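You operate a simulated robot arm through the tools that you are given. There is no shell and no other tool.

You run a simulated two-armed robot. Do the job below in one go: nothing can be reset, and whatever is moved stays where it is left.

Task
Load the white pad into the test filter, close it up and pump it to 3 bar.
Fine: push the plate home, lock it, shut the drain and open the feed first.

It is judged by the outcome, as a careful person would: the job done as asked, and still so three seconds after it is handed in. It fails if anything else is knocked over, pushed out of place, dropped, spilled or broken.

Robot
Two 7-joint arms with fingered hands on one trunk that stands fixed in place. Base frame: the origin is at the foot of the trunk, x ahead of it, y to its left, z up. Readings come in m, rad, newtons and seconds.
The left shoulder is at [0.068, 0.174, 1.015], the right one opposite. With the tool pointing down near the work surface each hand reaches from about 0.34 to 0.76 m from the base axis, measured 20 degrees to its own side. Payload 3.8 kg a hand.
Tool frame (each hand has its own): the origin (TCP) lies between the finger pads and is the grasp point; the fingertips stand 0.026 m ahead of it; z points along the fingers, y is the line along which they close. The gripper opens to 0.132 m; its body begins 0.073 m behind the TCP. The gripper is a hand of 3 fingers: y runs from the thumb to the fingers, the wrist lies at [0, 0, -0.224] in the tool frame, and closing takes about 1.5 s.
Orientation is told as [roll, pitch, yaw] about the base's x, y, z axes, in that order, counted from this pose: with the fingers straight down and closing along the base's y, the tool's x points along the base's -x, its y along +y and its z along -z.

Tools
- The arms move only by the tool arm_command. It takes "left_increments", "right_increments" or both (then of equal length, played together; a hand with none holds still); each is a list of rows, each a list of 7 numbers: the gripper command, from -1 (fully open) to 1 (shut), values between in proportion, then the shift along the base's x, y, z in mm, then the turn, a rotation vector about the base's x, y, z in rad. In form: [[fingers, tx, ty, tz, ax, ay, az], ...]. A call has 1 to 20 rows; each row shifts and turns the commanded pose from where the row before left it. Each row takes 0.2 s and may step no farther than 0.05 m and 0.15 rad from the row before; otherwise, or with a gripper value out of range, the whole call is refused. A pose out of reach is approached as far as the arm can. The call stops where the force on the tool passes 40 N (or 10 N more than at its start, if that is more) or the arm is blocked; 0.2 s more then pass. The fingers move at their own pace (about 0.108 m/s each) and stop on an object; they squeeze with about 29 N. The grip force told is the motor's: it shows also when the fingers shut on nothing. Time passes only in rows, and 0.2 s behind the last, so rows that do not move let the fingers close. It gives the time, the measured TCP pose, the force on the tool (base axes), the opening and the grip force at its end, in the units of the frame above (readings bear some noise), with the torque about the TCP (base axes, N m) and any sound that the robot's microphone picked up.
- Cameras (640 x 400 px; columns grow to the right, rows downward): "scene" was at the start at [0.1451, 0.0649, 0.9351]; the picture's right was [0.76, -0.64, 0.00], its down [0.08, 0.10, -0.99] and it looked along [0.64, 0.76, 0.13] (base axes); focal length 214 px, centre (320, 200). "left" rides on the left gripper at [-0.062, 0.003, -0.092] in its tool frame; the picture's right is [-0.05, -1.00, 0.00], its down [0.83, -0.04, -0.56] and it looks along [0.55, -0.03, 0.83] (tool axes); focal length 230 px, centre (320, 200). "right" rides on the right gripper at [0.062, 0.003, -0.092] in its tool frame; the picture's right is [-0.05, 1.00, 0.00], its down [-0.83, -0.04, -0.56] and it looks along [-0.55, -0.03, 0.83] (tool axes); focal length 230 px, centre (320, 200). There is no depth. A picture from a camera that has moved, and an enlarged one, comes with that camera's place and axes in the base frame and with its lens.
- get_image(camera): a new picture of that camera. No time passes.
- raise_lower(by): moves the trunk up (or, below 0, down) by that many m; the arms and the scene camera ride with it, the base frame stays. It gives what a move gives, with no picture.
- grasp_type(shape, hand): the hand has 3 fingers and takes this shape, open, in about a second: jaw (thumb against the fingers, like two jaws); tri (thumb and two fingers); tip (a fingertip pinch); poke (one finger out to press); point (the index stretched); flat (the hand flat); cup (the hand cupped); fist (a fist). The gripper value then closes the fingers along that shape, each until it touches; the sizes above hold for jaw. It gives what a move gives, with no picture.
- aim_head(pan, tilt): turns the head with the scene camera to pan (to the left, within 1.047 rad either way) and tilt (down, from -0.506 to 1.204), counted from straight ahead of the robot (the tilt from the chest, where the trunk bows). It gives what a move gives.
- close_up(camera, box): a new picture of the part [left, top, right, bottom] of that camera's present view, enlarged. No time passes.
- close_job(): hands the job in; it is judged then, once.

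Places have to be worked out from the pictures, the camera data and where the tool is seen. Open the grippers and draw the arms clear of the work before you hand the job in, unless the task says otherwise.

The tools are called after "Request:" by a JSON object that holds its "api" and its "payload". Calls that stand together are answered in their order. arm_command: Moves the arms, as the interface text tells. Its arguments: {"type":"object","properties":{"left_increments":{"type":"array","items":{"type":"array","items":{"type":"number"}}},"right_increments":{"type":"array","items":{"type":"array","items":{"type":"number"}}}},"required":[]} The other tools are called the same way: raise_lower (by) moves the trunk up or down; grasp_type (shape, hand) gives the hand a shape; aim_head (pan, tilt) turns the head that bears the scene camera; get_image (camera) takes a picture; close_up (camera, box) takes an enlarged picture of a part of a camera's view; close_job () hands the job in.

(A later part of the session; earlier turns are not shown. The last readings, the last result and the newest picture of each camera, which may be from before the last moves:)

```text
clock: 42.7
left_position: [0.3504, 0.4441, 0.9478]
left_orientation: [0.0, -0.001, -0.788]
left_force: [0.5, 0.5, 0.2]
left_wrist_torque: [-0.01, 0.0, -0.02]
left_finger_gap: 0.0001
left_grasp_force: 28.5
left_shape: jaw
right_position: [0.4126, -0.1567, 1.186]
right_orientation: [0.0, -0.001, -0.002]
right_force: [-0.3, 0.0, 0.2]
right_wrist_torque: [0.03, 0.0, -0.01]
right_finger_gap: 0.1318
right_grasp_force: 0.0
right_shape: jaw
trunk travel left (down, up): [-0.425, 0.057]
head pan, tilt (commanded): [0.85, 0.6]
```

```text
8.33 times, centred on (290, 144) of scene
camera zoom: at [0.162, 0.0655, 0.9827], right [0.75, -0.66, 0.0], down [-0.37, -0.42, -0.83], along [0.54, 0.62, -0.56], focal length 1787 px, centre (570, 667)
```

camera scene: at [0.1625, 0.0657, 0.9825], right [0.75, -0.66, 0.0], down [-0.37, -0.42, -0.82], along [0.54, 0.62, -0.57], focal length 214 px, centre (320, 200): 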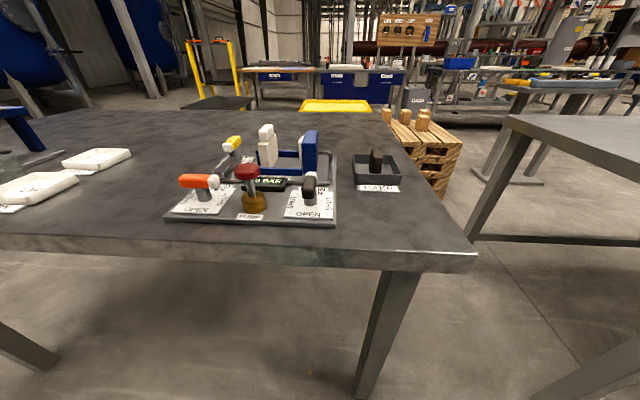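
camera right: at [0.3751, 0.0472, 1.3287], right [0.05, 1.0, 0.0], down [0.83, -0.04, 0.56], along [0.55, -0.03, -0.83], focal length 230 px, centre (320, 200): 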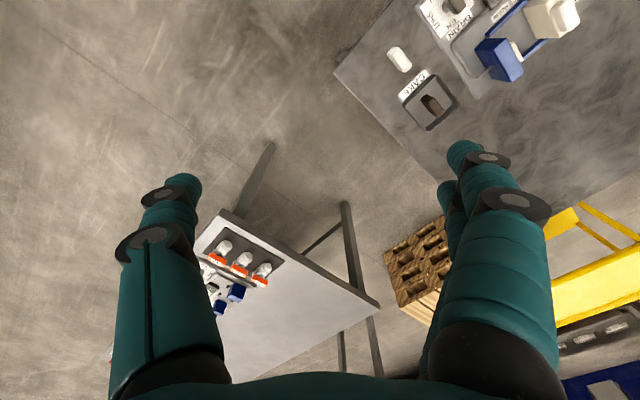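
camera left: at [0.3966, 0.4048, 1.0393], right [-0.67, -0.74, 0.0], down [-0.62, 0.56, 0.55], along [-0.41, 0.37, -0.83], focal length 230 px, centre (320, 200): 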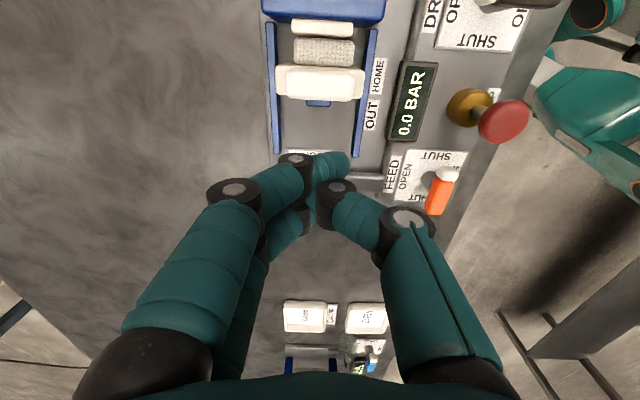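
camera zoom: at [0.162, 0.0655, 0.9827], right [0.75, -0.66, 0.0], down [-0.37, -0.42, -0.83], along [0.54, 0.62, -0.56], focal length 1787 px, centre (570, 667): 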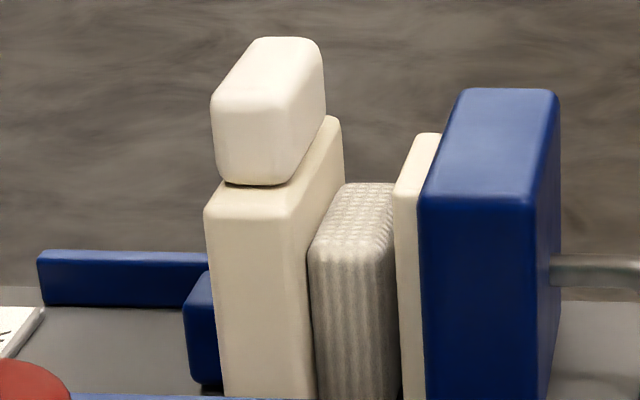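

The plate stays home with the pad held flat against the gasket; the blue boss faces the lock arm. Next the lock: the arm must swing from −u to +r (+90°). I'll move above the yellow handle and turn the hand to yaw +45°, testing how far the wrist can turn.

Request:
{"api": "arm_command", "payload": {"left_increments": [[0.2, -3.9, 4.4, 0, 0, 0, 0.1428], [0.2, -3.9, 4.4, 0, 0, 0, 0.1428], [0.2, -3.9, 4.4, 0, 0, 0, 0.1428], [0.2, -3.9, 4.4, 0, 0, 0, 0.1428], [0.2, -3.9, 4.4, 0, 0, 0, 0.1428], [0.2, -3.9, 4.4, 0, 0, 0, 0.1428], [0.2, -3.9, 4.4, 0, 0, 0, 0.1428], [0.2, -3.9, 4.4, 0, 0, 0, 0.1428], [0.2, -3.9, 4.4, 0, 0, 0, 0.1428], [0.2, -3.9, 4.4, 0, 0, 0, 0.1428], [0.2, -3.9, 4.4, 0, 0, 0, 0.1428]]}}

Request:
{"api": "get_image", "payload": {"camera": "left"}}

Request:
{"api": "get_image", "payload": {"camera": "scene"}}

```text
clock: 45.1
left_position: [0.3104, 0.493, 0.946]
left_orientation: [-0.001, 0.0, 0.789]
left_force: [0.1, -0.1, 0.4]
left_wrist_torque: [0.02, 0.03, -0.04]
left_finger_gap: 0.0524
left_grasp_force: 0.0
left_shape: jaw
right_position: [0.4129, -0.1562, 1.1867]
right_orientation: [0.0, -0.001, -0.004]
right_force: [0.0, 0.2, 0.2]
right_wrist_torque: [-0.02, 0.0, -0.03]
right_finger_gap: 0.1318
right_grasp_force: 0.0
right_shape: jaw
trunk travel left (down, up): [-0.425, 0.057]
head pan, tilt (commanded): [0.85, 0.6]
```

```text
taken
camera left: at [0.3512, 0.5395, 1.0383], right [0.75, -0.67, 0.0], down [-0.55, -0.62, 0.56], along [-0.37, -0.41, -0.83], focal length 230 px, centre (320, 200)
```

left: 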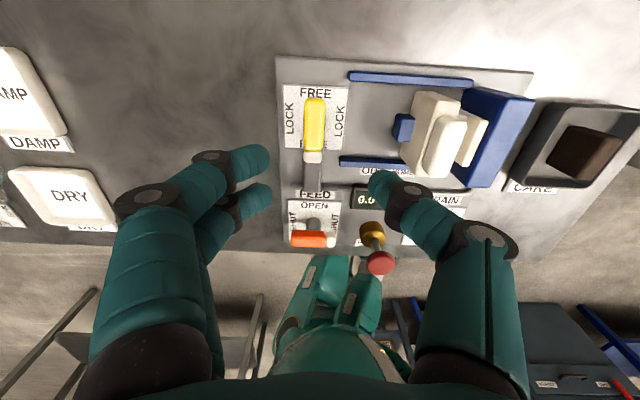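

```text
taken
camera scene: at [0.1621, 0.0656, 0.9827], right [0.75, -0.66, 0.0], down [-0.37, -0.42, -0.83], along [0.54, 0.62, -0.56], focal length 214 px, centre (320, 200)
```

scene: 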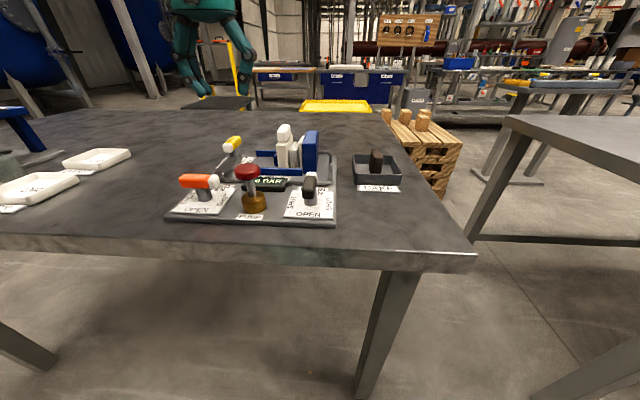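

Yaw +45° works here. I'll test in the air whether the wrist can continue to +135°.

Request:
{"api": "arm_command", "payload": {"left_increments": [[0.2, 0, 0, 0, 0, 0, 0.1428], [0.2, 0, 0, 0, 0, 0, 0.1428], [0.2, 0, 0, 0, 0, 0, 0.1428], [0.2, 0, 0, 0, 0, 0, 0.1428], [0.2, 0, 0, 0, 0, 0, 0.1428], [0.2, 0, 0, 0, 0, 0, 0.1428], [0.2, 0, 0, 0, 0, 0, 0.1428], [0.2, 0, 0, 0, 0, 0, 0.1428], [0.2, 0, 0, 0, 0, 0, 0.1428], [0.2, 0, 0, 0, 0, 0, 0.1428], [0.2, 0, 0, 0, 0, 0, 0.1428]]}}

```text
clock: 47.5
left_position: [0.31, 0.4944, 0.9461]
left_orientation: [0.001, -0.001, 2.358]
left_force: [1.0, -0.2, -0.4]
left_wrist_torque: [0.01, -0.02, 0.04]
left_finger_gap: 0.0523
left_grasp_force: 0.0
left_shape: jaw
right_position: [0.4121, -0.1572, 1.1877]
right_orientation: [-0.001, 0.001, -0.002]
right_force: [0.0, -0.5, -0.4]
right_wrist_torque: [0.01, -0.02, -0.02]
right_finger_gap: 0.1319
right_grasp_force: 0.2
right_shape: jaw
trunk travel left (down, up): [-0.425, 0.057]
head pan, tilt (commanded): [0.85, 0.6]
```

The full +45°→+135° turn is reachable. I'll turn back to +45° and take a close look at the lock handle and its hub.

Request:
{"api": "arm_command", "payload": {"left_increments": [[0.2, 0, 0, 0, 0, 0, -0.1428], [0.2, 0, 0, 0, 0, 0, -0.1428], [0.2, 0, 0, 0, 0, 0, -0.1428], [0.2, 0, 0, 0, 0, 0, -0.1428], [0.2, 0, 0, 0, 0, 0, -0.1428], [0.2, 0, 0, 0, 0, 0, -0.1428], [0.2, 0, 0, 0, 0, 0, -0.1428], [0.2, 0, 0, 0, 0, 0, -0.1428], [0.2, 0, 0, 0, 0, 0, -0.1428], [0.2, 0, 0, 0, 0, 0, -0.1428], [0.2, 0, 0, 0, 0, 0, -0.1428]]}}

Request:
{"api": "close_up", "payload": {"camera": "left", "box": [260, 75, 380, 175]}}

Request:
{"api": "close_up", "payload": {"camera": "scene", "box": [190, 120, 260, 180]}}

```text
clock: 49.9
left_position: [0.3095, 0.4924, 0.9461]
left_orientation: [0.0, 0.001, 0.783]
left_force: [0.8, 0.6, 0.4]
left_wrist_torque: [0.02, -0.02, -0.02]
left_finger_gap: 0.0524
left_grasp_force: 0.1
left_shape: jaw
right_position: [0.4119, -0.1574, 1.187]
right_orientation: [0.0, -0.001, -0.002]
right_force: [1.2, 0.2, 0.6]
right_wrist_torque: [0.06, -0.01, 0.0]
right_finger_gap: 0.1316
right_grasp_force: 0.0
right_shape: jaw
trunk travel left (down, up): [-0.425, 0.057]
head pan, tilt (commanded): [0.85, 0.6]
```

```text
4.00 times, centred on (320, 125) of left
camera zoom: at [0.3518, 0.5396, 1.0377], right [0.74, -0.67, 0.0], down [-0.56, -0.62, 0.55], along [-0.37, -0.41, -0.83], focal length 920 px, centre (320, 500)
```

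zoom: 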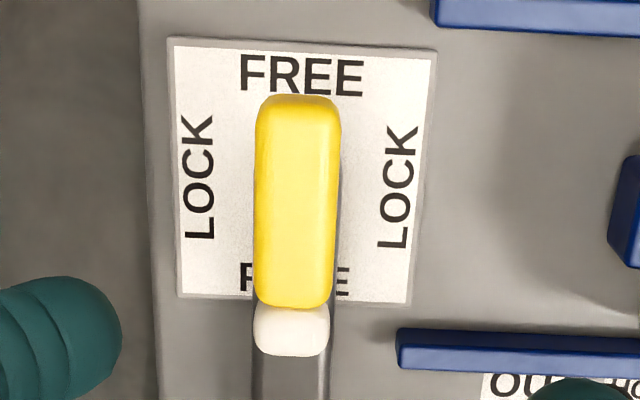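

```text
6.67 times, centred on (225, 150) of scene
camera zoom: at [0.1622, 0.0656, 0.9827], right [0.75, -0.66, 0.0], down [-0.37, -0.42, -0.83], along [0.54, 0.62, -0.56], focal length 1430 px, centre (953, 533)
```

zoom: 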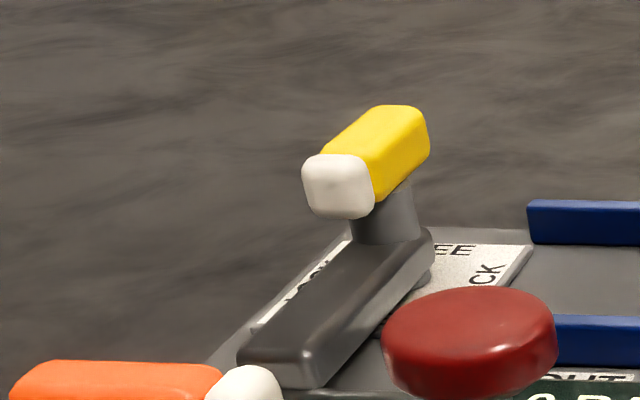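

Hub axis (card centre) is r≈−0.134, u≈0.5675; handle is 18 mm wide, z 0.824–0.842. I'll centre on the hub and lower so the fingers straddle the handle with fingertips at z≈0.822.

Request:
{"api": "arm_command", "payload": {"left_increments": [[0.15, -3.2, 3.2, -30, 0, 0, 0], [0.15, 0, 0, -30, 0, 0, 0], [0.15, 0, 0, -20, 0, 0, 0]]}}

Request:
{"api": "get_image", "payload": {"camera": "left"}}

Request:
{"api": "close_up", "payload": {"camera": "scene", "box": [180, 80, 280, 180]}}

```text
clock: 50.7
left_position: [0.3069, 0.4969, 0.865]
left_orientation: [0.0, 0.0, 0.784]
left_force: [0.0, -0.2, 0.5]
left_wrist_torque: [0.0, 0.05, 0.0]
left_finger_gap: 0.0556
left_grasp_force: 0.1
left_shape: jaw
right_position: [0.4123, -0.157, 1.1887]
right_orientation: [-0.002, 0.001, -0.002]
right_force: [-0.3, -0.3, 0.2]
right_wrist_torque: [0.0, -0.04, 0.0]
right_finger_gap: 0.1322
right_grasp_force: 0.1
right_shape: jaw
trunk travel left (down, up): [-0.425, 0.057]
head pan, tilt (commanded): [0.85, 0.6]
```

```text
taken
camera left: at [0.3476, 0.5424, 0.9572], right [0.74, -0.67, 0.0], down [-0.56, -0.62, 0.55], along [-0.37, -0.41, -0.83], focal length 230 px, centre (320, 200)
```

left: 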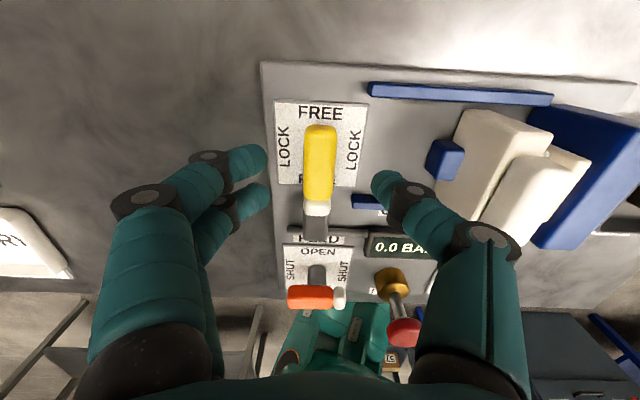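

```text
4.00 times, centred on (230, 130) of scene
camera zoom: at [0.1622, 0.0657, 0.9827], right [0.75, -0.66, 0.0], down [-0.37, -0.42, -0.83], along [0.54, 0.62, -0.57], focal length 858 px, centre (680, 480)
```

zoom: 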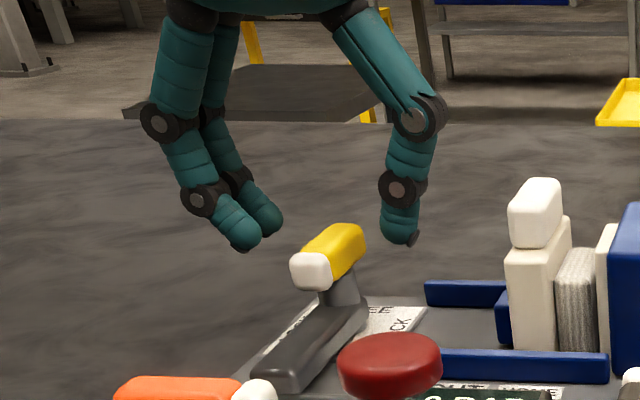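

Well centred. Lowering the last 17 mm and closing on the yellow handle.

Request:
{"api": "arm_command", "payload": {"left_increments": [[0.15, 0, 0, -17, 0, 0, 0], [1, 0, 0, 0, 0, 0, 0], [1, 0, 0, 0, 0, 0, 0], [1, 0, 0, 0, 0, 0, 0], [1, 0, 0, 0, 0, 0, 0]]}}

Request:
{"api": "get_image", "payload": {"camera": "left"}}

Request:
{"api": "close_up", "payload": {"camera": "scene", "box": [180, 80, 280, 180]}}

```text
clock: 51.9
left_position: [0.3057, 0.4947, 0.8483]
left_orientation: [0.0, 0.001, 0.784]
left_force: [-0.8, 1.2, -3.9]
left_wrist_torque: [0.06, 0.05, -0.02]
left_finger_gap: 0.0124
left_grasp_force: 28.6
left_shape: jaw
right_position: [0.4128, -0.157, 1.188]
right_orientation: [0.001, 0.0, -0.001]
right_force: [0.4, 0.0, 0.7]
right_wrist_torque: [0.0, 0.0, 0.03]
right_finger_gap: 0.1318
right_grasp_force: 0.0
right_shape: jaw
trunk travel left (down, up): [-0.425, 0.057]
head pan, tilt (commanded): [0.85, 0.6]
```

```text
taken
camera left: at [0.3474, 0.5426, 0.9402], right [0.74, -0.67, 0.0], down [-0.56, -0.62, 0.56], along [-0.37, -0.41, -0.83], focal length 230 px, centre (320, 200)
```

left: 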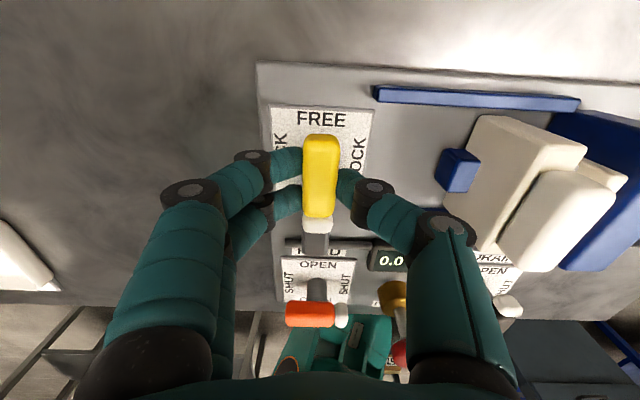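

```text
4.00 times, centred on (230, 130) of scene
camera zoom: at [0.1623, 0.0658, 0.9826], right [0.75, -0.66, 0.0], down [-0.37, -0.42, -0.82], along [0.54, 0.62, -0.57], focal length 858 px, centre (680, 480)
```

zoom: 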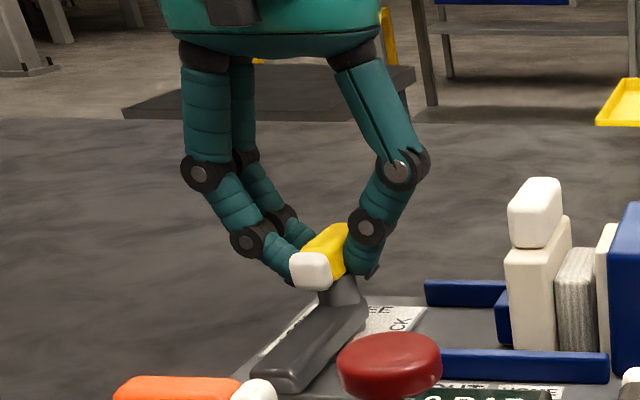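

Firm on the yellow handle. Turning it about +z in steps, watching torque and force.

Request:
{"api": "arm_command", "payload": {"left_increments": [[1, 0, 0, 0, 0, 0, 0.1], [1, 0, 0, 0, 0, 0, 0.1], [1, 0, 0, 0, 0, 0, 0.1]]}}

Request:
{"api": "close_up", "payload": {"camera": "scene", "box": [180, 100, 280, 180]}}

```text
clock: 52.7
left_position: [0.3059, 0.4953, 0.8487]
left_orientation: [0.001, 0.001, 1.086]
left_force: [-5.6, 1.0, -5.4]
left_wrist_torque: [0.04, 0.14, -0.09]
left_finger_gap: 0.0121
left_grasp_force: 29.4
left_shape: jaw
right_position: [0.4107, -0.1555, 1.1872]
right_orientation: [-0.002, -0.001, 0.0]
right_force: [-0.9, -0.5, -0.8]
right_wrist_torque: [-0.01, -0.01, 0.02]
right_finger_gap: 0.1319
right_grasp_force: 0.1
right_shape: jaw
trunk travel left (down, up): [-0.425, 0.057]
head pan, tilt (commanded): [0.85, 0.6]
```

```text
5.00 times, centred on (230, 140) of scene
camera zoom: at [0.1619, 0.066, 0.9826], right [0.75, -0.66, 0.0], down [-0.37, -0.42, -0.82], along [0.54, 0.62, -0.57], focal length 1072 px, centre (770, 500)
```

zoom: 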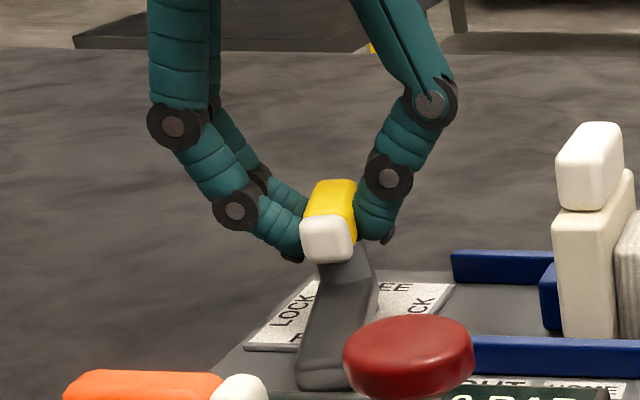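

The lever turns with the hand. Continuing toward LOCK.

Request:
{"api": "arm_command", "payload": {"left_increments": [[1, 0, 0, 0, 0, 0, 0.12], [1, 0, 0, 0, 0, 0, 0.12], [1, 0, 0, 0, 0, 0, 0.12], [1, 0, 0, 0, 0, 0, 0.12], [1, 0, 0, 0, 0, 0, 0.12]]}}

Request:
{"api": "close_up", "payload": {"camera": "scene", "box": [180, 100, 280, 180]}}

```text
clock: 53.9
left_position: [0.3049, 0.4959, 0.8488]
left_orientation: [-0.001, 0.0, 1.69]
left_force: [-9.1, 5.1, -5.5]
left_wrist_torque: [0.07, 0.22, -0.06]
left_finger_gap: 0.0118
left_grasp_force: 28.9
left_shape: jaw
right_position: [0.4124, -0.1557, 1.1883]
right_orientation: [-0.001, -0.001, -0.001]
right_force: [-0.1, 0.1, 0.5]
right_wrist_torque: [-0.01, 0.02, 0.0]
right_finger_gap: 0.132
right_grasp_force: 0.0
right_shape: jaw
trunk travel left (down, up): [-0.425, 0.057]
head pan, tilt (commanded): [0.85, 0.6]
```

```text
5.00 times, centred on (230, 140) of scene
camera zoom: at [0.1615, 0.0663, 0.9827], right [0.75, -0.66, 0.0], down [-0.37, -0.43, -0.83], along [0.54, 0.62, -0.57], focal length 1072 px, centre (770, 500)
```

zoom: 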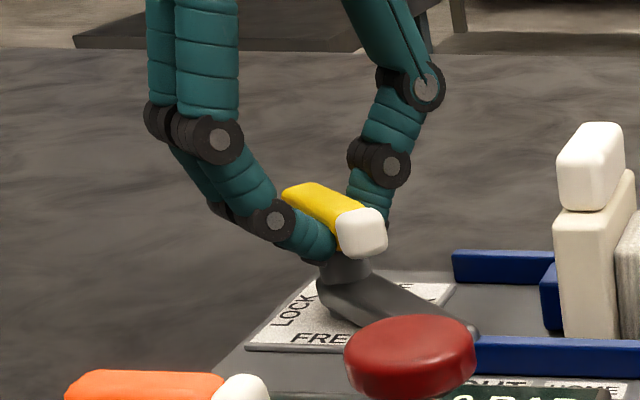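

Swung about 52° with modest side force. I'll check the arm tip's clearance to the near rail with the wrist camera before going on.

Request:
{"api": "get_image", "payload": {"camera": "left"}}

Request:
{"api": "close_up", "payload": {"camera": "scene", "box": [220, 140, 270, 175]}}

```text
taken
camera left: at [0.2952, 0.5582, 0.9405], right [0.99, 0.17, 0.0], down [0.14, -0.82, 0.55], along [0.09, -0.55, -0.83], focal length 230 px, centre (320, 200)
```

left: 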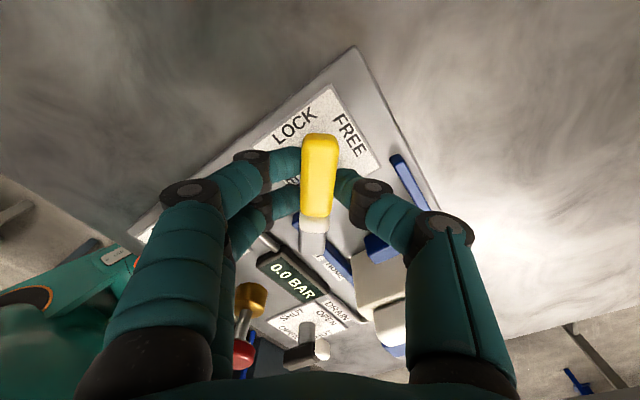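

```text
11.43 times, centred on (245, 158) of scene
camera zoom: at [0.1615, 0.0663, 0.9827], right [0.75, -0.66, 0.0], down [-0.37, -0.43, -0.83], along [0.54, 0.62, -0.57], focal length 2451 px, centre (1177, 686)
```

zoom: 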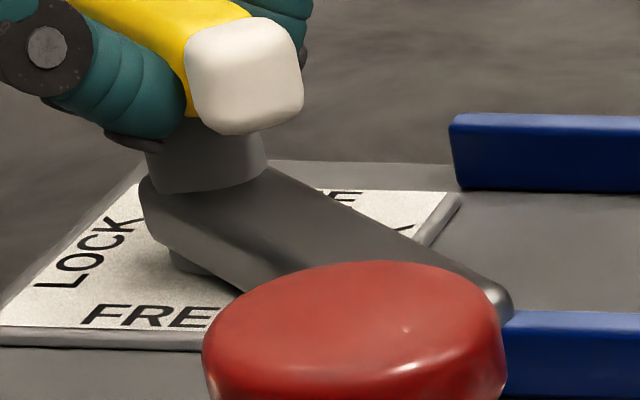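

The arm rides above the rail height, so it should pass over. Continuing the turn in small steps with slight re-centring (−r 1 mm).

Request:
{"api": "arm_command", "payload": {"left_increments": [[1, -0.7, 0.7, 0, 0, 0, 0.1], [1, 0, 0, 0, 0, 0, 0.1]]}}

Request:
{"api": "close_up", "payload": {"camera": "scene", "box": [210, 120, 290, 180]}}

```text
clock: 54.5
left_position: [0.3057, 0.4967, 0.848]
left_orientation: [0.001, 0.0, 1.888]
left_force: [-10.2, 3.0, -7.0]
left_wrist_torque: [0.04, 0.27, -0.09]
left_finger_gap: 0.0119
left_grasp_force: 28.9
left_shape: jaw
right_position: [0.4111, -0.1559, 1.1866]
right_orientation: [0.001, -0.002, -0.001]
right_force: [0.3, -0.4, -0.4]
right_wrist_torque: [-0.02, 0.02, 0.01]
right_finger_gap: 0.132
right_grasp_force: 0.0
right_shape: jaw
trunk travel left (down, up): [-0.425, 0.057]
head pan, tilt (commanded): [0.85, 0.6]
```

```text
6.67 times, centred on (250, 150) of scene
camera zoom: at [0.1615, 0.0661, 0.9827], right [0.75, -0.66, 0.0], down [-0.37, -0.43, -0.83], along [0.54, 0.62, -0.56], focal length 1430 px, centre (787, 533)
```

zoom: 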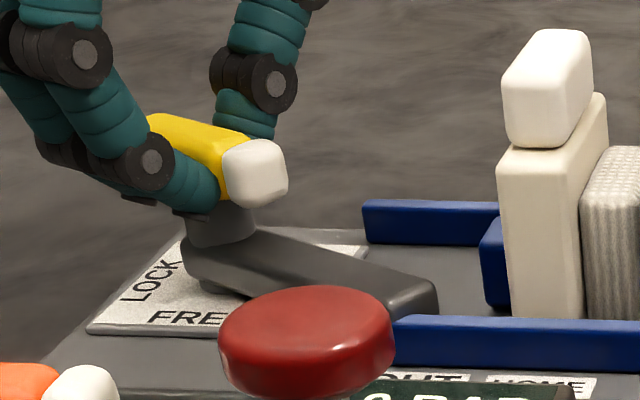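

The arm tip has cleared the rail. Continuing towards the plate's boss.

Request:
{"api": "arm_command", "payload": {"left_increments": [[1, 0, 0, 0, 0, 0, 0.1], [1, 0, 0, 0, 0, 0, 0.1], [1, 0, 0, 0, 0, 0, 0.1]]}}

Request:
{"api": "close_up", "payload": {"camera": "scene", "box": [210, 120, 290, 180]}}

```text
clock: 55.3
left_position: [0.304, 0.4965, 0.8492]
left_orientation: [0.0, 0.001, 2.187]
left_force: [-13.2, 1.8, -4.6]
left_wrist_torque: [-0.01, 0.31, -0.1]
left_finger_gap: 0.0118
left_grasp_force: 29.2
left_shape: jaw
right_position: [0.4124, -0.1558, 1.188]
right_orientation: [-0.002, -0.002, -0.002]
right_force: [-1.2, 0.1, 0.3]
right_wrist_torque: [0.01, -0.04, -0.01]
right_finger_gap: 0.1317
right_grasp_force: 0.1
right_shape: jaw
trunk travel left (down, up): [-0.425, 0.057]
head pan, tilt (commanded): [0.85, 0.6]
```

```text
6.67 times, centred on (250, 150) of scene
camera zoom: at [0.1612, 0.066, 0.9828], right [0.75, -0.66, 0.0], down [-0.37, -0.42, -0.83], along [0.54, 0.62, -0.56], focal length 1430 px, centre (787, 533)
```

zoom: 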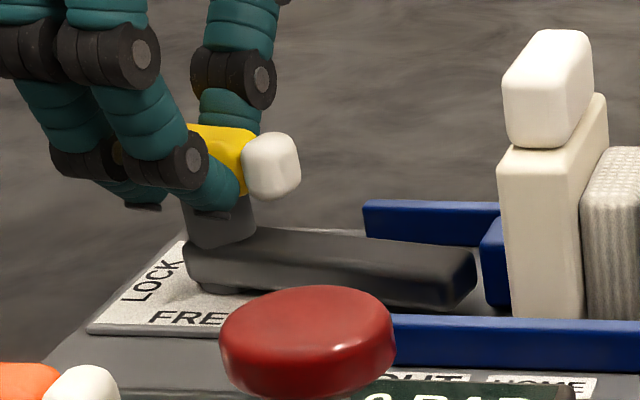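

Nearly there; finishing the last ~10° and checking for the stop.

Request:
{"api": "arm_command", "payload": {"left_increments": [[1, -0.7, 0, 0, 0, 0, 0.09], [1, 0, 0, 0, 0, 0, 0.08]]}}

Request:
{"api": "close_up", "payload": {"camera": "scene", "box": [210, 120, 290, 180]}}

Request:
{"api": "get_image", "payload": {"camera": "left"}}

```text
clock: 55.9
left_position: [0.3037, 0.4953, 0.8487]
left_orientation: [0.0, -0.001, 2.358]
left_force: [-12.4, 2.4, -6.1]
left_wrist_torque: [0.0, 0.28, -0.03]
left_finger_gap: 0.0118
left_grasp_force: 29.0
left_shape: jaw
right_position: [0.4121, -0.1562, 1.1874]
right_orientation: [0.001, -0.002, -0.002]
right_force: [1.1, 0.2, -0.6]
right_wrist_torque: [-0.01, 0.02, 0.01]
right_finger_gap: 0.1319
right_grasp_force: 0.0
right_shape: jaw
trunk travel left (down, up): [-0.425, 0.057]
head pan, tilt (commanded): [0.85, 0.6]
```

```text
6.67 times, centred on (250, 150) of scene
camera zoom: at [0.1614, 0.0661, 0.9828], right [0.75, -0.66, 0.0], down [-0.37, -0.42, -0.83], along [0.54, 0.62, -0.56], focal length 1430 px, centre (787, 533)
```

zoom: 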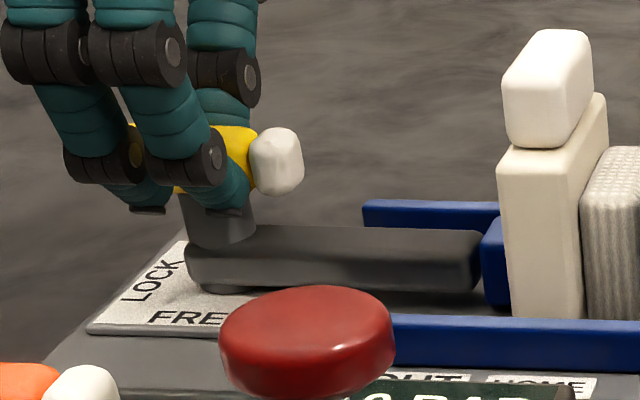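

```text
taken
camera left: at [0.2585, 0.5389, 0.9405], right [0.67, 0.74, 0.0], down [0.62, -0.56, 0.56], along [0.41, -0.37, -0.83], focal length 230 px, centre (320, 200)
```

left: 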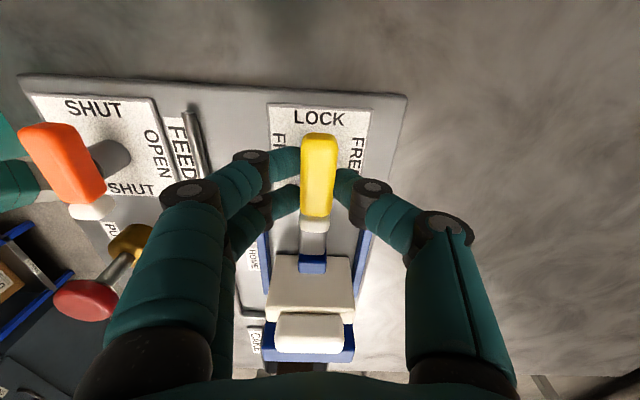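

The lock arm now points squarely at the plate's boss and the handle lies along LOCK. A small extra nudge tells whether this is the stop.

Request:
{"api": "arm_command", "payload": {"left_increments": [[1, 0, 0, 0, 0, 0, 0.05], [1, 0, 0, 0, 0, 0, 0.0]]}}

Request:
{"api": "close_up", "payload": {"camera": "left", "box": [240, 90, 420, 380]}}

```text
clock: 56.5
left_position: [0.3039, 0.4963, 0.8482]
left_orientation: [0.0, 0.001, 2.407]
left_force: [-13.8, 0.7, -4.8]
left_wrist_torque: [-0.08, 0.27, -0.18]
left_finger_gap: 0.012
left_grasp_force: 28.8
left_shape: jaw
right_position: [0.4114, -0.1555, 1.1868]
right_orientation: [0.001, -0.002, -0.002]
right_force: [0.0, 0.4, 0.6]
right_wrist_torque: [0.02, 0.0, -0.01]
right_finger_gap: 0.132
right_grasp_force: 0.2
right_shape: jaw
trunk travel left (down, up): [-0.425, 0.057]
head pan, tilt (commanded): [0.85, 0.6]
```

```text
1.38 times, centred on (330, 235) of left
camera zoom: at [0.2566, 0.5369, 0.9404], right [0.63, 0.78, 0.0], down [0.65, -0.52, 0.56], along [0.43, -0.35, -0.83], focal length 317 px, centre (306, 152)
```

zoom: 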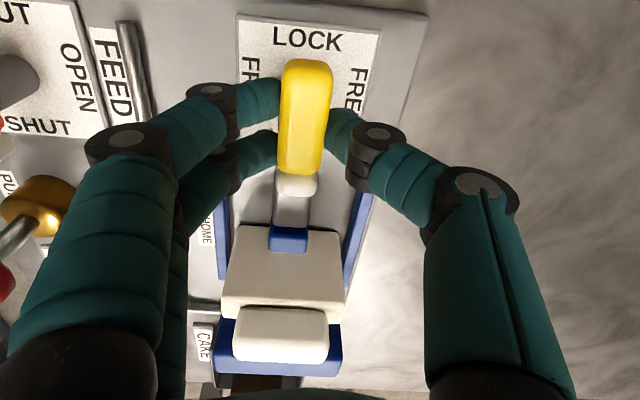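

Torque rises and the handle no longer follows – it is at its stop. I'll undo the nudge, release and rise, then verify the lock stays.

Request:
{"api": "arm_command", "payload": {"left_increments": [[1, 0, 0, 0, 0, 0, -0.05], [0.15, 0, 0, 0, 0, 0, 0], [0.15, 0, 0, 0, 0, 0, 0], [0.15, 0, 0, 0, 0, 0, 0], [0.15, 0, 0, 25, 0, 0, 0], [0.15, 0, 0, 35, 0, 0, 0], [0.15, 0, 0, 40, 0, 0, 0]]}}

Request:
{"api": "get_image", "payload": {"camera": "left"}}

Request:
{"api": "close_up", "payload": {"camera": "scene", "box": [180, 110, 340, 210]}}

```text
clock: 58.1
left_position: [0.3048, 0.4945, 0.9501]
left_orientation: [-0.002, -0.001, 2.357]
left_force: [0.2, -0.3, -0.7]
left_wrist_torque: [0.01, -0.01, -0.01]
left_finger_gap: 0.0556
left_grasp_force: 0.1
left_shape: jaw
right_position: [0.4114, -0.1575, 1.187]
right_orientation: [0.0, 0.0, -0.003]
right_force: [-0.2, 0.6, 0.6]
right_wrist_torque: [-0.01, 0.0, -0.03]
right_finger_gap: 0.1319
right_grasp_force: 0.0
right_shape: jaw
trunk travel left (down, up): [-0.425, 0.057]
head pan, tilt (commanded): [0.85, 0.6]
```

```text
taken
camera left: at [0.2597, 0.537, 1.0424], right [0.67, 0.74, 0.0], down [0.62, -0.56, 0.55], along [0.41, -0.37, -0.83], focal length 230 px, centre (320, 200)
```

left: 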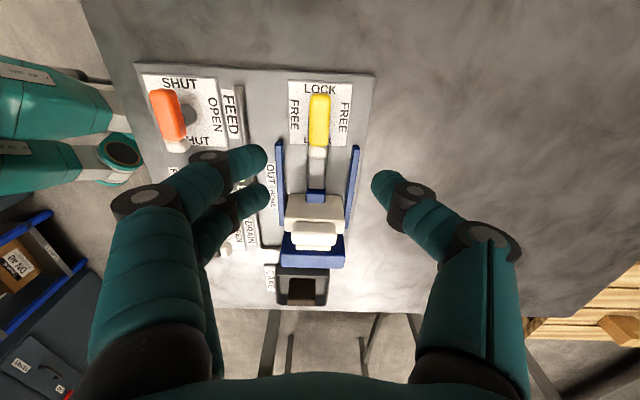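

```text
4.00 times, centred on (260, 160) of scene
camera zoom: at [0.1622, 0.0653, 0.9827], right [0.75, -0.66, 0.0], down [-0.37, -0.42, -0.83], along [0.54, 0.62, -0.56], focal length 858 px, centre (560, 360)
```

zoom: 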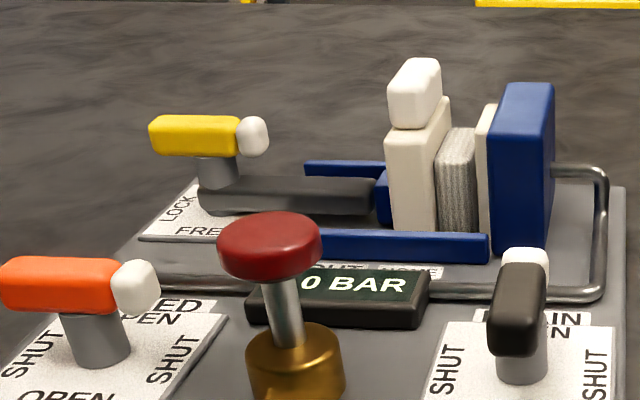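

Locked: the arm bears on the boss, handle at LOCK. Now the drain valve (card centre r≈0.0365, u≈0.4285 → (0.329, 0.277)): moving over it at safe height while turning the hand back to yaw +45°.

Request:
{"api": "arm_command", "payload": {"left_increments": [[0.1, 2.2, -19.75, 0, 0, 0, -0.1428], [0.1, 2.2, -19.75, 0, 0, 0, -0.1428], [0.1, 2.2, -19.75, 0, 0, 0, -0.1428], [0.1, 2.2, -19.75, 0, 0, 0, -0.1428], [0.1, 2.2, -19.75, 0, 0, 0, -0.1428], [0.1, 2.2, -19.75, 0, 0, 0, -0.1428], [0.1, 2.2, -19.75, 0, 0, 0, -0.1428], [0.1, 2.2, -19.75, 0, 0, 0, -0.1428], [0.1, 2.2, -19.75, 0, 0, 0, -0.1428], [0.1, 2.2, -19.75, 0, 0, 0, -0.1428], [0.1, 2.2, -19.75, 0, 0, 0, -0.1428]]}}

Request:
{"api": "get_image", "payload": {"camera": "left"}}

Request:
{"api": "get_image", "payload": {"camera": "scene"}}

```text
clock: 60.5
left_position: [0.33, 0.2764, 0.9502]
left_orientation: [0.0, 0.001, 0.783]
left_force: [-0.1, -0.9, 0.1]
left_wrist_torque: [0.0, 0.01, 0.03]
left_finger_gap: 0.0588
left_grasp_force: 0.1
left_shape: jaw
right_position: [0.4134, -0.1574, 1.1875]
right_orientation: [0.0, 0.002, -0.002]
right_force: [1.0, 0.9, -0.4]
right_wrist_torque: [0.02, 0.03, -0.01]
right_finger_gap: 0.1319
right_grasp_force: 0.0
right_shape: jaw
trunk travel left (down, up): [-0.425, 0.057]
head pan, tilt (commanded): [0.85, 0.6]
```

```text
taken
camera left: at [0.3716, 0.324, 1.0413], right [0.74, -0.67, 0.0], down [-0.56, -0.62, 0.55], along [-0.37, -0.41, -0.83], focal length 230 px, centre (320, 200)
```

left: 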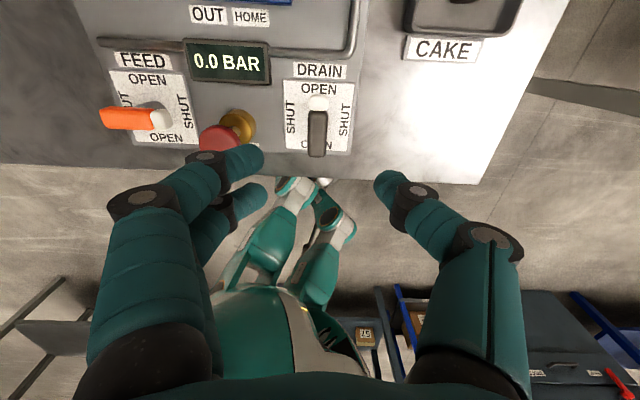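

```text
taken
camera scene: at [0.1625, 0.0656, 0.9826], right [0.75, -0.66, 0.0], down [-0.37, -0.42, -0.82], along [0.54, 0.62, -0.57], focal length 214 px, centre (320, 200)
```

scene: 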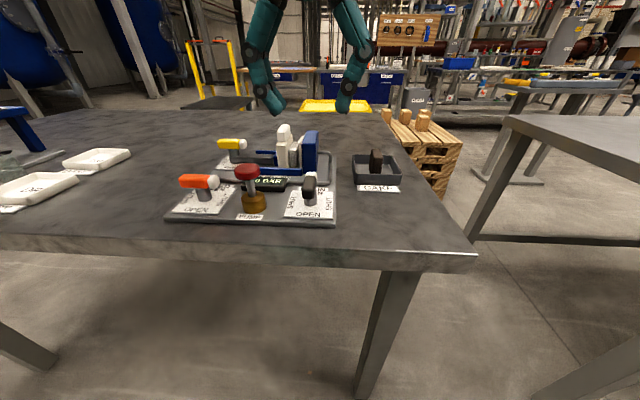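

A clear overhead view of all three controls. Zooming for exact hub positions.

Request:
{"api": "close_up", "payload": {"camera": "left", "box": [260, 55, 380, 165]}}

Request:
{"api": "close_up", "payload": {"camera": "left", "box": [85, 45, 265, 165]}}

```text
3.64 times, centred on (320, 110) of left
camera zoom: at [0.3716, 0.324, 1.0413], right [0.74, -0.67, 0.0], down [-0.56, -0.62, 0.55], along [-0.37, -0.41, -0.83], focal length 837 px, centre (320, 527)
```

zoom: 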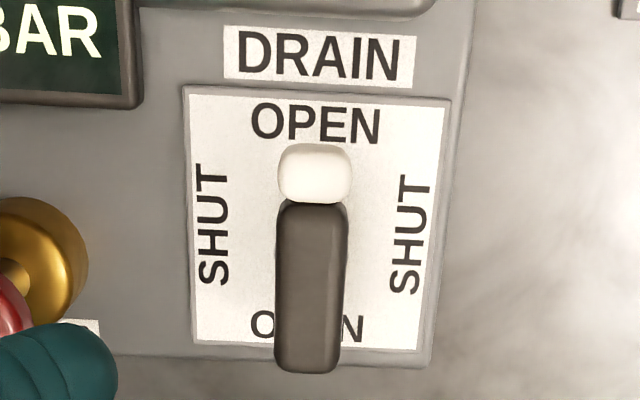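

```text
3.33 times, centred on (175, 105) of left
camera zoom: at [0.3716, 0.324, 1.0413], right [0.74, -0.67, 0.0], down [-0.56, -0.62, 0.55], along [-0.37, -0.41, -0.83], focal length 767 px, centre (803, 517)
```

zoom: 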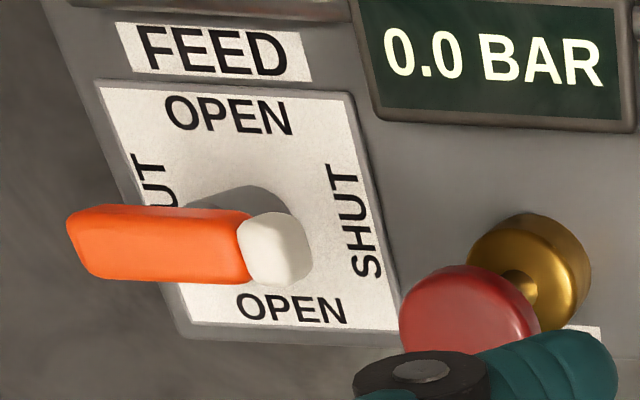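

Drain: hub r≈0.0355, u≈0.4295, handle top z≈0.83; pump axis r≈−0.048, u≈0.420, cap top z≈0.851. To keep clear of the pump cap I'll come down with a narrow ~32 mm opening.

Request:
{"api": "arm_command", "payload": {"left_increments": [[0.51, -1.7, 1.7, -10, 0, 0, 0], [0.51, 0, 0, -25, 0, 0, 0], [0.51, 0, 0, -25, 0, 0, 0], [0.51, 0, 0, -25, 0, 0, 0]]}}

Request:
{"api": "get_image", "payload": {"camera": "left"}}

Request:
{"api": "close_up", "payload": {"camera": "scene", "box": [220, 100, 360, 220]}}

```text
clock: 61.5
left_position: [0.3271, 0.2813, 0.8646]
left_orientation: [0.0, 0.0, 0.785]
left_force: [0.0, 0.5, -0.2]
left_wrist_torque: [0.01, -0.03, -0.06]
left_finger_gap: 0.0329
left_grasp_force: 0.1
left_shape: jaw
right_position: [0.4129, -0.1567, 1.1873]
right_orientation: [-0.001, 0.002, -0.002]
right_force: [-0.3, 0.3, -0.1]
right_wrist_torque: [0.03, -0.01, -0.03]
right_finger_gap: 0.1319
right_grasp_force: 0.1
right_shape: jaw
trunk travel left (down, up): [-0.425, 0.057]
head pan, tilt (commanded): [0.85, 0.6]
```

```text
taken
camera left: at [0.3686, 0.3278, 0.9559], right [0.74, -0.67, 0.0], down [-0.56, -0.62, 0.55], along [-0.37, -0.41, -0.83], focal length 230 px, centre (320, 200)
```

left: 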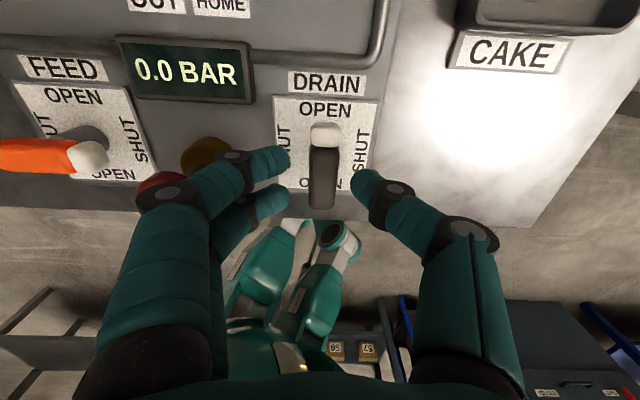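

```text
3.33 times, centred on (290, 160) of scene
camera zoom: at [0.1622, 0.0657, 0.9826], right [0.75, -0.66, 0.0], down [-0.37, -0.42, -0.82], along [0.54, 0.62, -0.57], focal length 715 px, centre (420, 333)
```

zoom: 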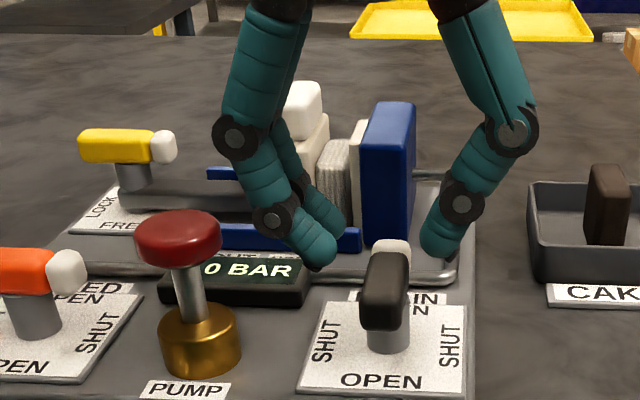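

Alignment is good and the knuckles stay clear of the pump cap. Lowering to z≈0.838 and closing on the drain handle.

Request:
{"api": "arm_command", "payload": {"left_increments": [[0.51, 1.2, -1.2, -14, 0, 0, 0], [0.51, 0, 0, -12.5, 0, 0, 0], [1, 0, 0, 0, 0, 0, 0], [1, 0, 0, 0, 0, 0, 0], [1, 0, 0, 0, 0, 0, 0]]}}

Request:
{"api": "get_image", "payload": {"camera": "left"}}

Request:
{"api": "close_up", "payload": {"camera": "scene", "box": [220, 100, 360, 220]}}

```text
clock: 62.7
left_position: [0.3308, 0.2791, 0.8362]
left_orientation: [-0.001, 0.0, 0.785]
left_force: [0.9, 1.2, -2.2]
left_wrist_torque: [0.01, 0.02, 0.0]
left_finger_gap: 0.013
left_grasp_force: 28.9
left_shape: jaw
right_position: [0.4122, -0.1559, 1.1875]
right_orientation: [-0.001, 0.001, -0.002]
right_force: [-0.9, -0.8, 0.1]
right_wrist_torque: [0.0, 0.01, 0.01]
right_finger_gap: 0.1317
right_grasp_force: 0.2
right_shape: jaw
trunk travel left (down, up): [-0.425, 0.057]
head pan, tilt (commanded): [0.85, 0.6]
```

```text
taken
camera left: at [0.3712, 0.3262, 0.9284], right [0.74, -0.67, 0.0], down [-0.56, -0.62, 0.56], along [-0.37, -0.41, -0.83], focal length 230 px, centre (320, 200)
```

left: 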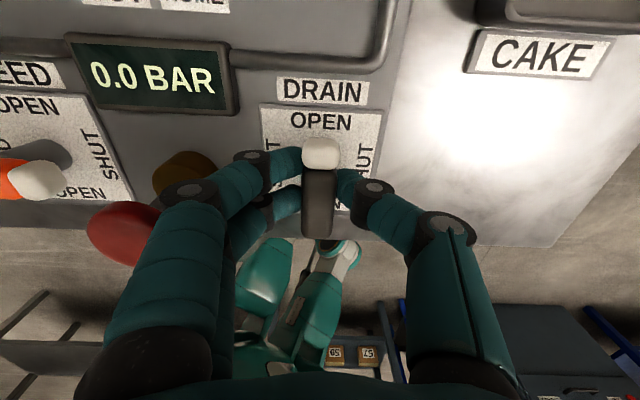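

```text
3.33 times, centred on (290, 160) of scene
camera zoom: at [0.1623, 0.0657, 0.9826], right [0.75, -0.66, 0.0], down [-0.37, -0.42, -0.82], along [0.54, 0.62, -0.57], focal length 715 px, centre (420, 333)
```

zoom: 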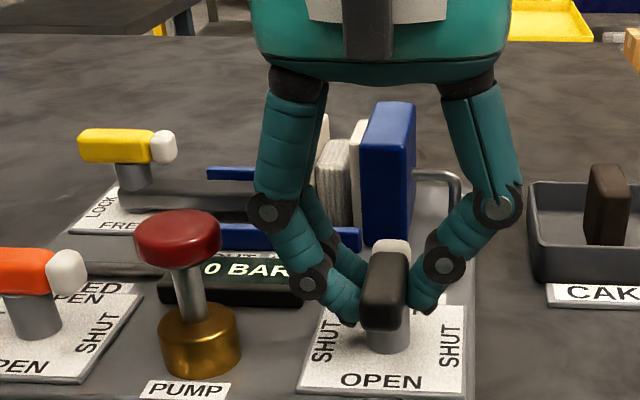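

Grip is good. By analogy with the feed (SHUT = white tip pointing right) I'll try turning the drain clockwise first, gently, and check that the handle follows.

Request:
{"api": "arm_command", "payload": {"left_increments": [[1, 0, 0, 0, 0, 0, -0.08], [1, 0, 0, 0, 0, 0, -0.08]]}}

Request:
{"api": "close_up", "payload": {"camera": "scene", "box": [260, 150, 360, 220]}}

```text
clock: 63.3
left_position: [0.3296, 0.279, 0.8359]
left_orientation: [0.0, 0.0, 0.625]
left_force: [3.6, -0.6, -2.1]
left_wrist_torque: [-0.01, -0.05, 0.05]
left_finger_gap: 0.0128
left_grasp_force: 29.2
left_shape: jaw
right_position: [0.4131, -0.1568, 1.1869]
right_orientation: [-0.001, 0.001, -0.002]
right_force: [0.5, 0.7, -0.6]
right_wrist_torque: [0.01, -0.01, 0.01]
right_finger_gap: 0.1319
right_grasp_force: 0.1
right_shape: jaw
trunk travel left (down, up): [-0.425, 0.057]
head pan, tilt (commanded): [0.85, 0.6]
```

```text
5.71 times, centred on (310, 185) of scene
camera zoom: at [0.1624, 0.0656, 0.9826], right [0.75, -0.66, 0.0], down [-0.37, -0.42, -0.82], along [0.54, 0.62, -0.57], focal length 1226 px, centre (377, 286)
```

zoom: 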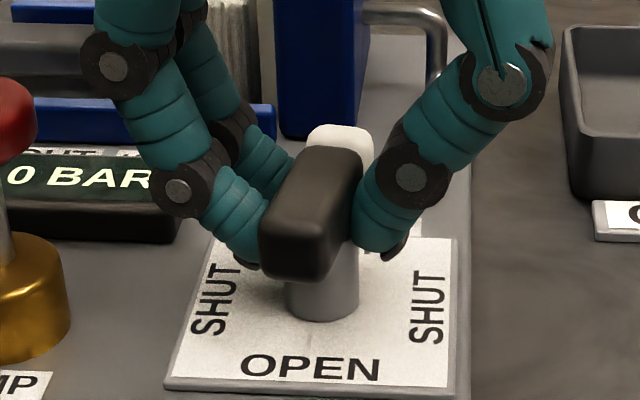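

The handle follows clockwise with little torque. Continuing.

Request:
{"api": "arm_command", "payload": {"left_increments": [[1, 0, 0, 0, 0, 0, -0.12], [1, 0, 0, 0, 0, 0, -0.12], [1, 0, 0, 0, 0, 0, -0.12], [1, 0, 0, 0, 0, 0, -0.12], [1, 0, 0, 0, 0, 0, -0.12]]}}

Request:
{"api": "close_up", "payload": {"camera": "scene", "box": [260, 150, 360, 220]}}

```text
clock: 64.5
left_position: [0.3307, 0.2793, 0.8369]
left_orientation: [-0.003, 0.0, 0.023]
left_force: [6.0, -7.9, -7.6]
left_wrist_torque: [-0.22, -0.12, 0.04]
left_finger_gap: 0.0121
left_grasp_force: 28.8
left_shape: jaw
right_position: [0.4144, -0.1568, 1.1871]
right_orientation: [0.001, -0.001, -0.002]
right_force: [0.2, 0.7, -0.2]
right_wrist_torque: [0.02, -0.01, 0.0]
right_finger_gap: 0.1318
right_grasp_force: 0.0
right_shape: jaw
trunk travel left (down, up): [-0.425, 0.057]
head pan, tilt (commanded): [0.85, 0.6]
```

```text
5.71 times, centred on (310, 185) of scene
camera zoom: at [0.163, 0.0651, 0.9825], right [0.75, -0.66, 0.0], down [-0.37, -0.42, -0.82], along [0.54, 0.62, -0.57], focal length 1226 px, centre (377, 286)
```

zoom: 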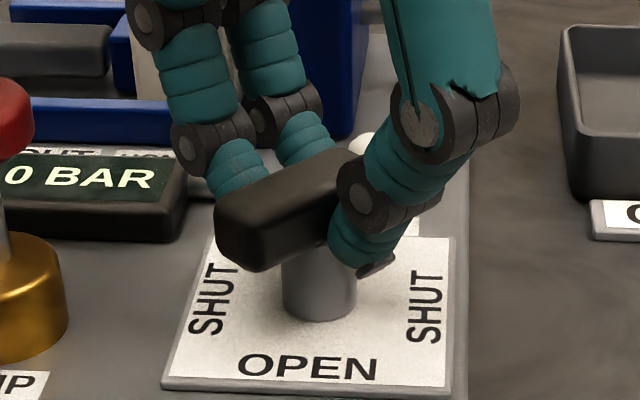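

Turning well (≈45°), with some side force toward +r; I'll re-centre 1 mm and continue to SHUT.

Request:
{"api": "arm_command", "payload": {"left_increments": [[1, 0.8, -0.8, 0, 0, 0, -0.12], [1, 0.4, -0.4, 0, 0, 0, -0.12], [1, 0, 0, 0, 0, 0, -0.12], [1, 0, 0, 0, 0, 0, -0.12], [1, 0, 0, 0, 0, 0, -0.12]]}}

Request:
{"api": "close_up", "payload": {"camera": "scene", "box": [260, 150, 360, 220]}}

```text
clock: 65.7
left_position: [0.3307, 0.2777, 0.837]
left_orientation: [-0.002, 0.001, -0.579]
left_force: [0.3, -11.3, -10.8]
left_wrist_torque: [-0.25, 0.04, 0.07]
left_finger_gap: 0.012
left_grasp_force: 29.3
left_shape: jaw
right_position: [0.4129, -0.1589, 1.187]
right_orientation: [0.003, -0.001, -0.002]
right_force: [-0.4, 0.1, 1.0]
right_wrist_torque: [0.0, -0.02, 0.0]
right_finger_gap: 0.1317
right_grasp_force: 0.0
right_shape: jaw
trunk travel left (down, up): [-0.425, 0.057]
head pan, tilt (commanded): [0.85, 0.6]
```

```text
5.71 times, centred on (310, 185) of scene
camera zoom: at [0.1626, 0.0649, 0.9826], right [0.75, -0.66, 0.0], down [-0.37, -0.42, -0.83], along [0.54, 0.62, -0.56], focal length 1226 px, centre (377, 286)
```

zoom: 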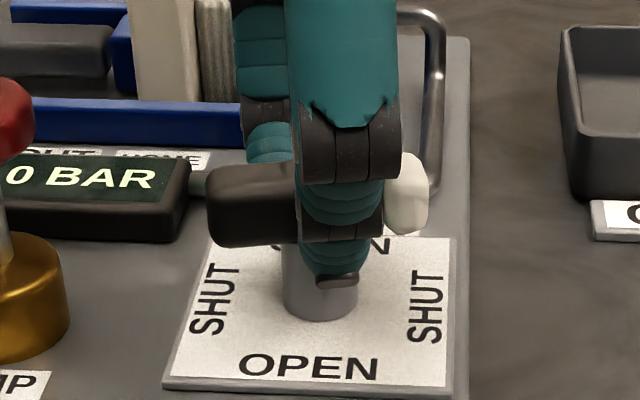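

About 12° left. Finishing the turn with a slight re-centre.

Request:
{"api": "arm_command", "payload": {"left_increments": [[1, 0, -1.0, 0, 0, 0, -0.1], [1, 0, 0, 0, 0, 0, -0.106]]}}

Request:
{"api": "close_up", "payload": {"camera": "scene", "box": [260, 150, 360, 220]}}

Request:
{"api": "get_image", "payload": {"camera": "left"}}

```text
clock: 66.3
left_position: [0.3304, 0.2769, 0.8364]
left_orientation: [-0.002, 0.002, -0.782]
left_force: [-3.6, -9.6, -8.8]
left_wrist_torque: [-0.18, 0.13, 0.05]
left_finger_gap: 0.0124
left_grasp_force: 29.3
left_shape: jaw
right_position: [0.4126, -0.1569, 1.1873]
right_orientation: [0.002, 0.001, -0.004]
right_force: [-0.7, 0.5, 0.4]
right_wrist_torque: [0.01, 0.0, -0.02]
right_finger_gap: 0.1318
right_grasp_force: 0.1
right_shape: jaw
trunk travel left (down, up): [-0.425, 0.057]
head pan, tilt (commanded): [0.85, 0.6]
```

```text
5.71 times, centred on (310, 185) of scene
camera zoom: at [0.1622, 0.065, 0.9827], right [0.75, -0.66, 0.0], down [-0.37, -0.42, -0.83], along [0.54, 0.62, -0.56], focal length 1226 px, centre (377, 286)
```

zoom: 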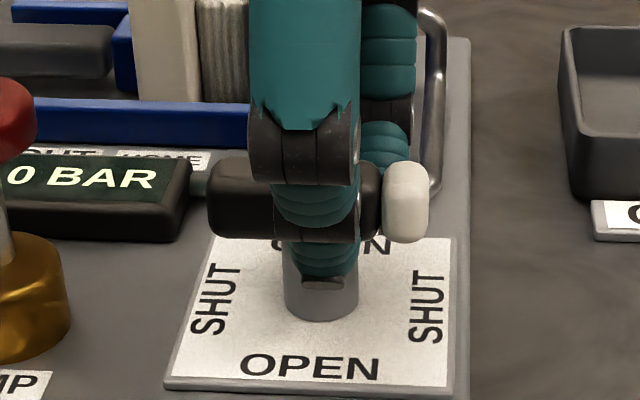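

```text
taken
camera left: at [0.3763, 0.2366, 0.929], right [-0.67, -0.74, 0.0], down [-0.62, 0.56, 0.56], along [-0.42, 0.37, -0.83], focal length 230 px, centre (320, 200)
```

left: 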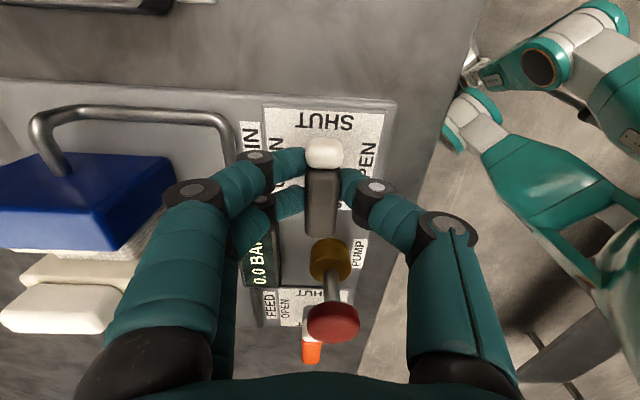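

The drain handle lies along SHUT–SHUT. A small extra nudge to make sure it is at its stop, then release.

Request:
{"api": "arm_command", "payload": {"left_increments": [[1, 0, 0, 0, 0, 0, -0.05], [1, 0, 0, 0, 0, 0, 0]]}}

Request:
{"api": "get_image", "payload": {"camera": "left"}}

```text
clock: 66.9
left_position: [0.3301, 0.2776, 0.8375]
left_orientation: [-0.001, 0.0, -0.833]
left_force: [-4.2, -10.1, -10.6]
left_wrist_torque: [-0.26, 0.14, 0.16]
left_finger_gap: 0.012
left_grasp_force: 29.0
left_shape: jaw
right_position: [0.4124, -0.1575, 1.1872]
right_orientation: [0.001, 0.0, -0.002]
right_force: [-0.4, 1.0, 0.0]
right_wrist_torque: [0.0, 0.02, -0.03]
right_finger_gap: 0.1317
right_grasp_force: 0.0
right_shape: jaw
trunk travel left (down, up): [-0.425, 0.057]
head pan, tilt (commanded): [0.85, 0.6]
```

```text
taken
camera left: at [0.3743, 0.2344, 0.9292], right [-0.7, -0.71, 0.0], down [-0.59, 0.58, 0.56], along [-0.4, 0.39, -0.83], focal length 230 px, centre (320, 200)
```

left: 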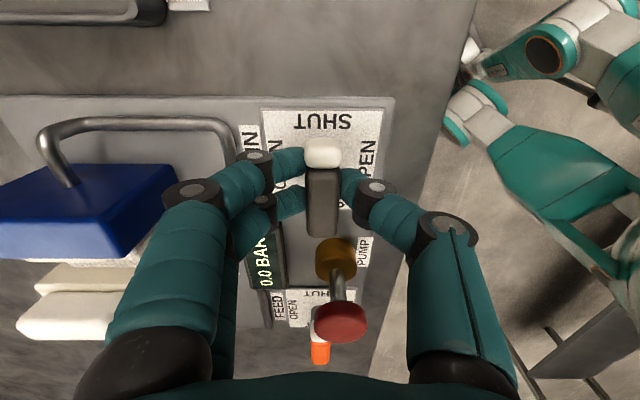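

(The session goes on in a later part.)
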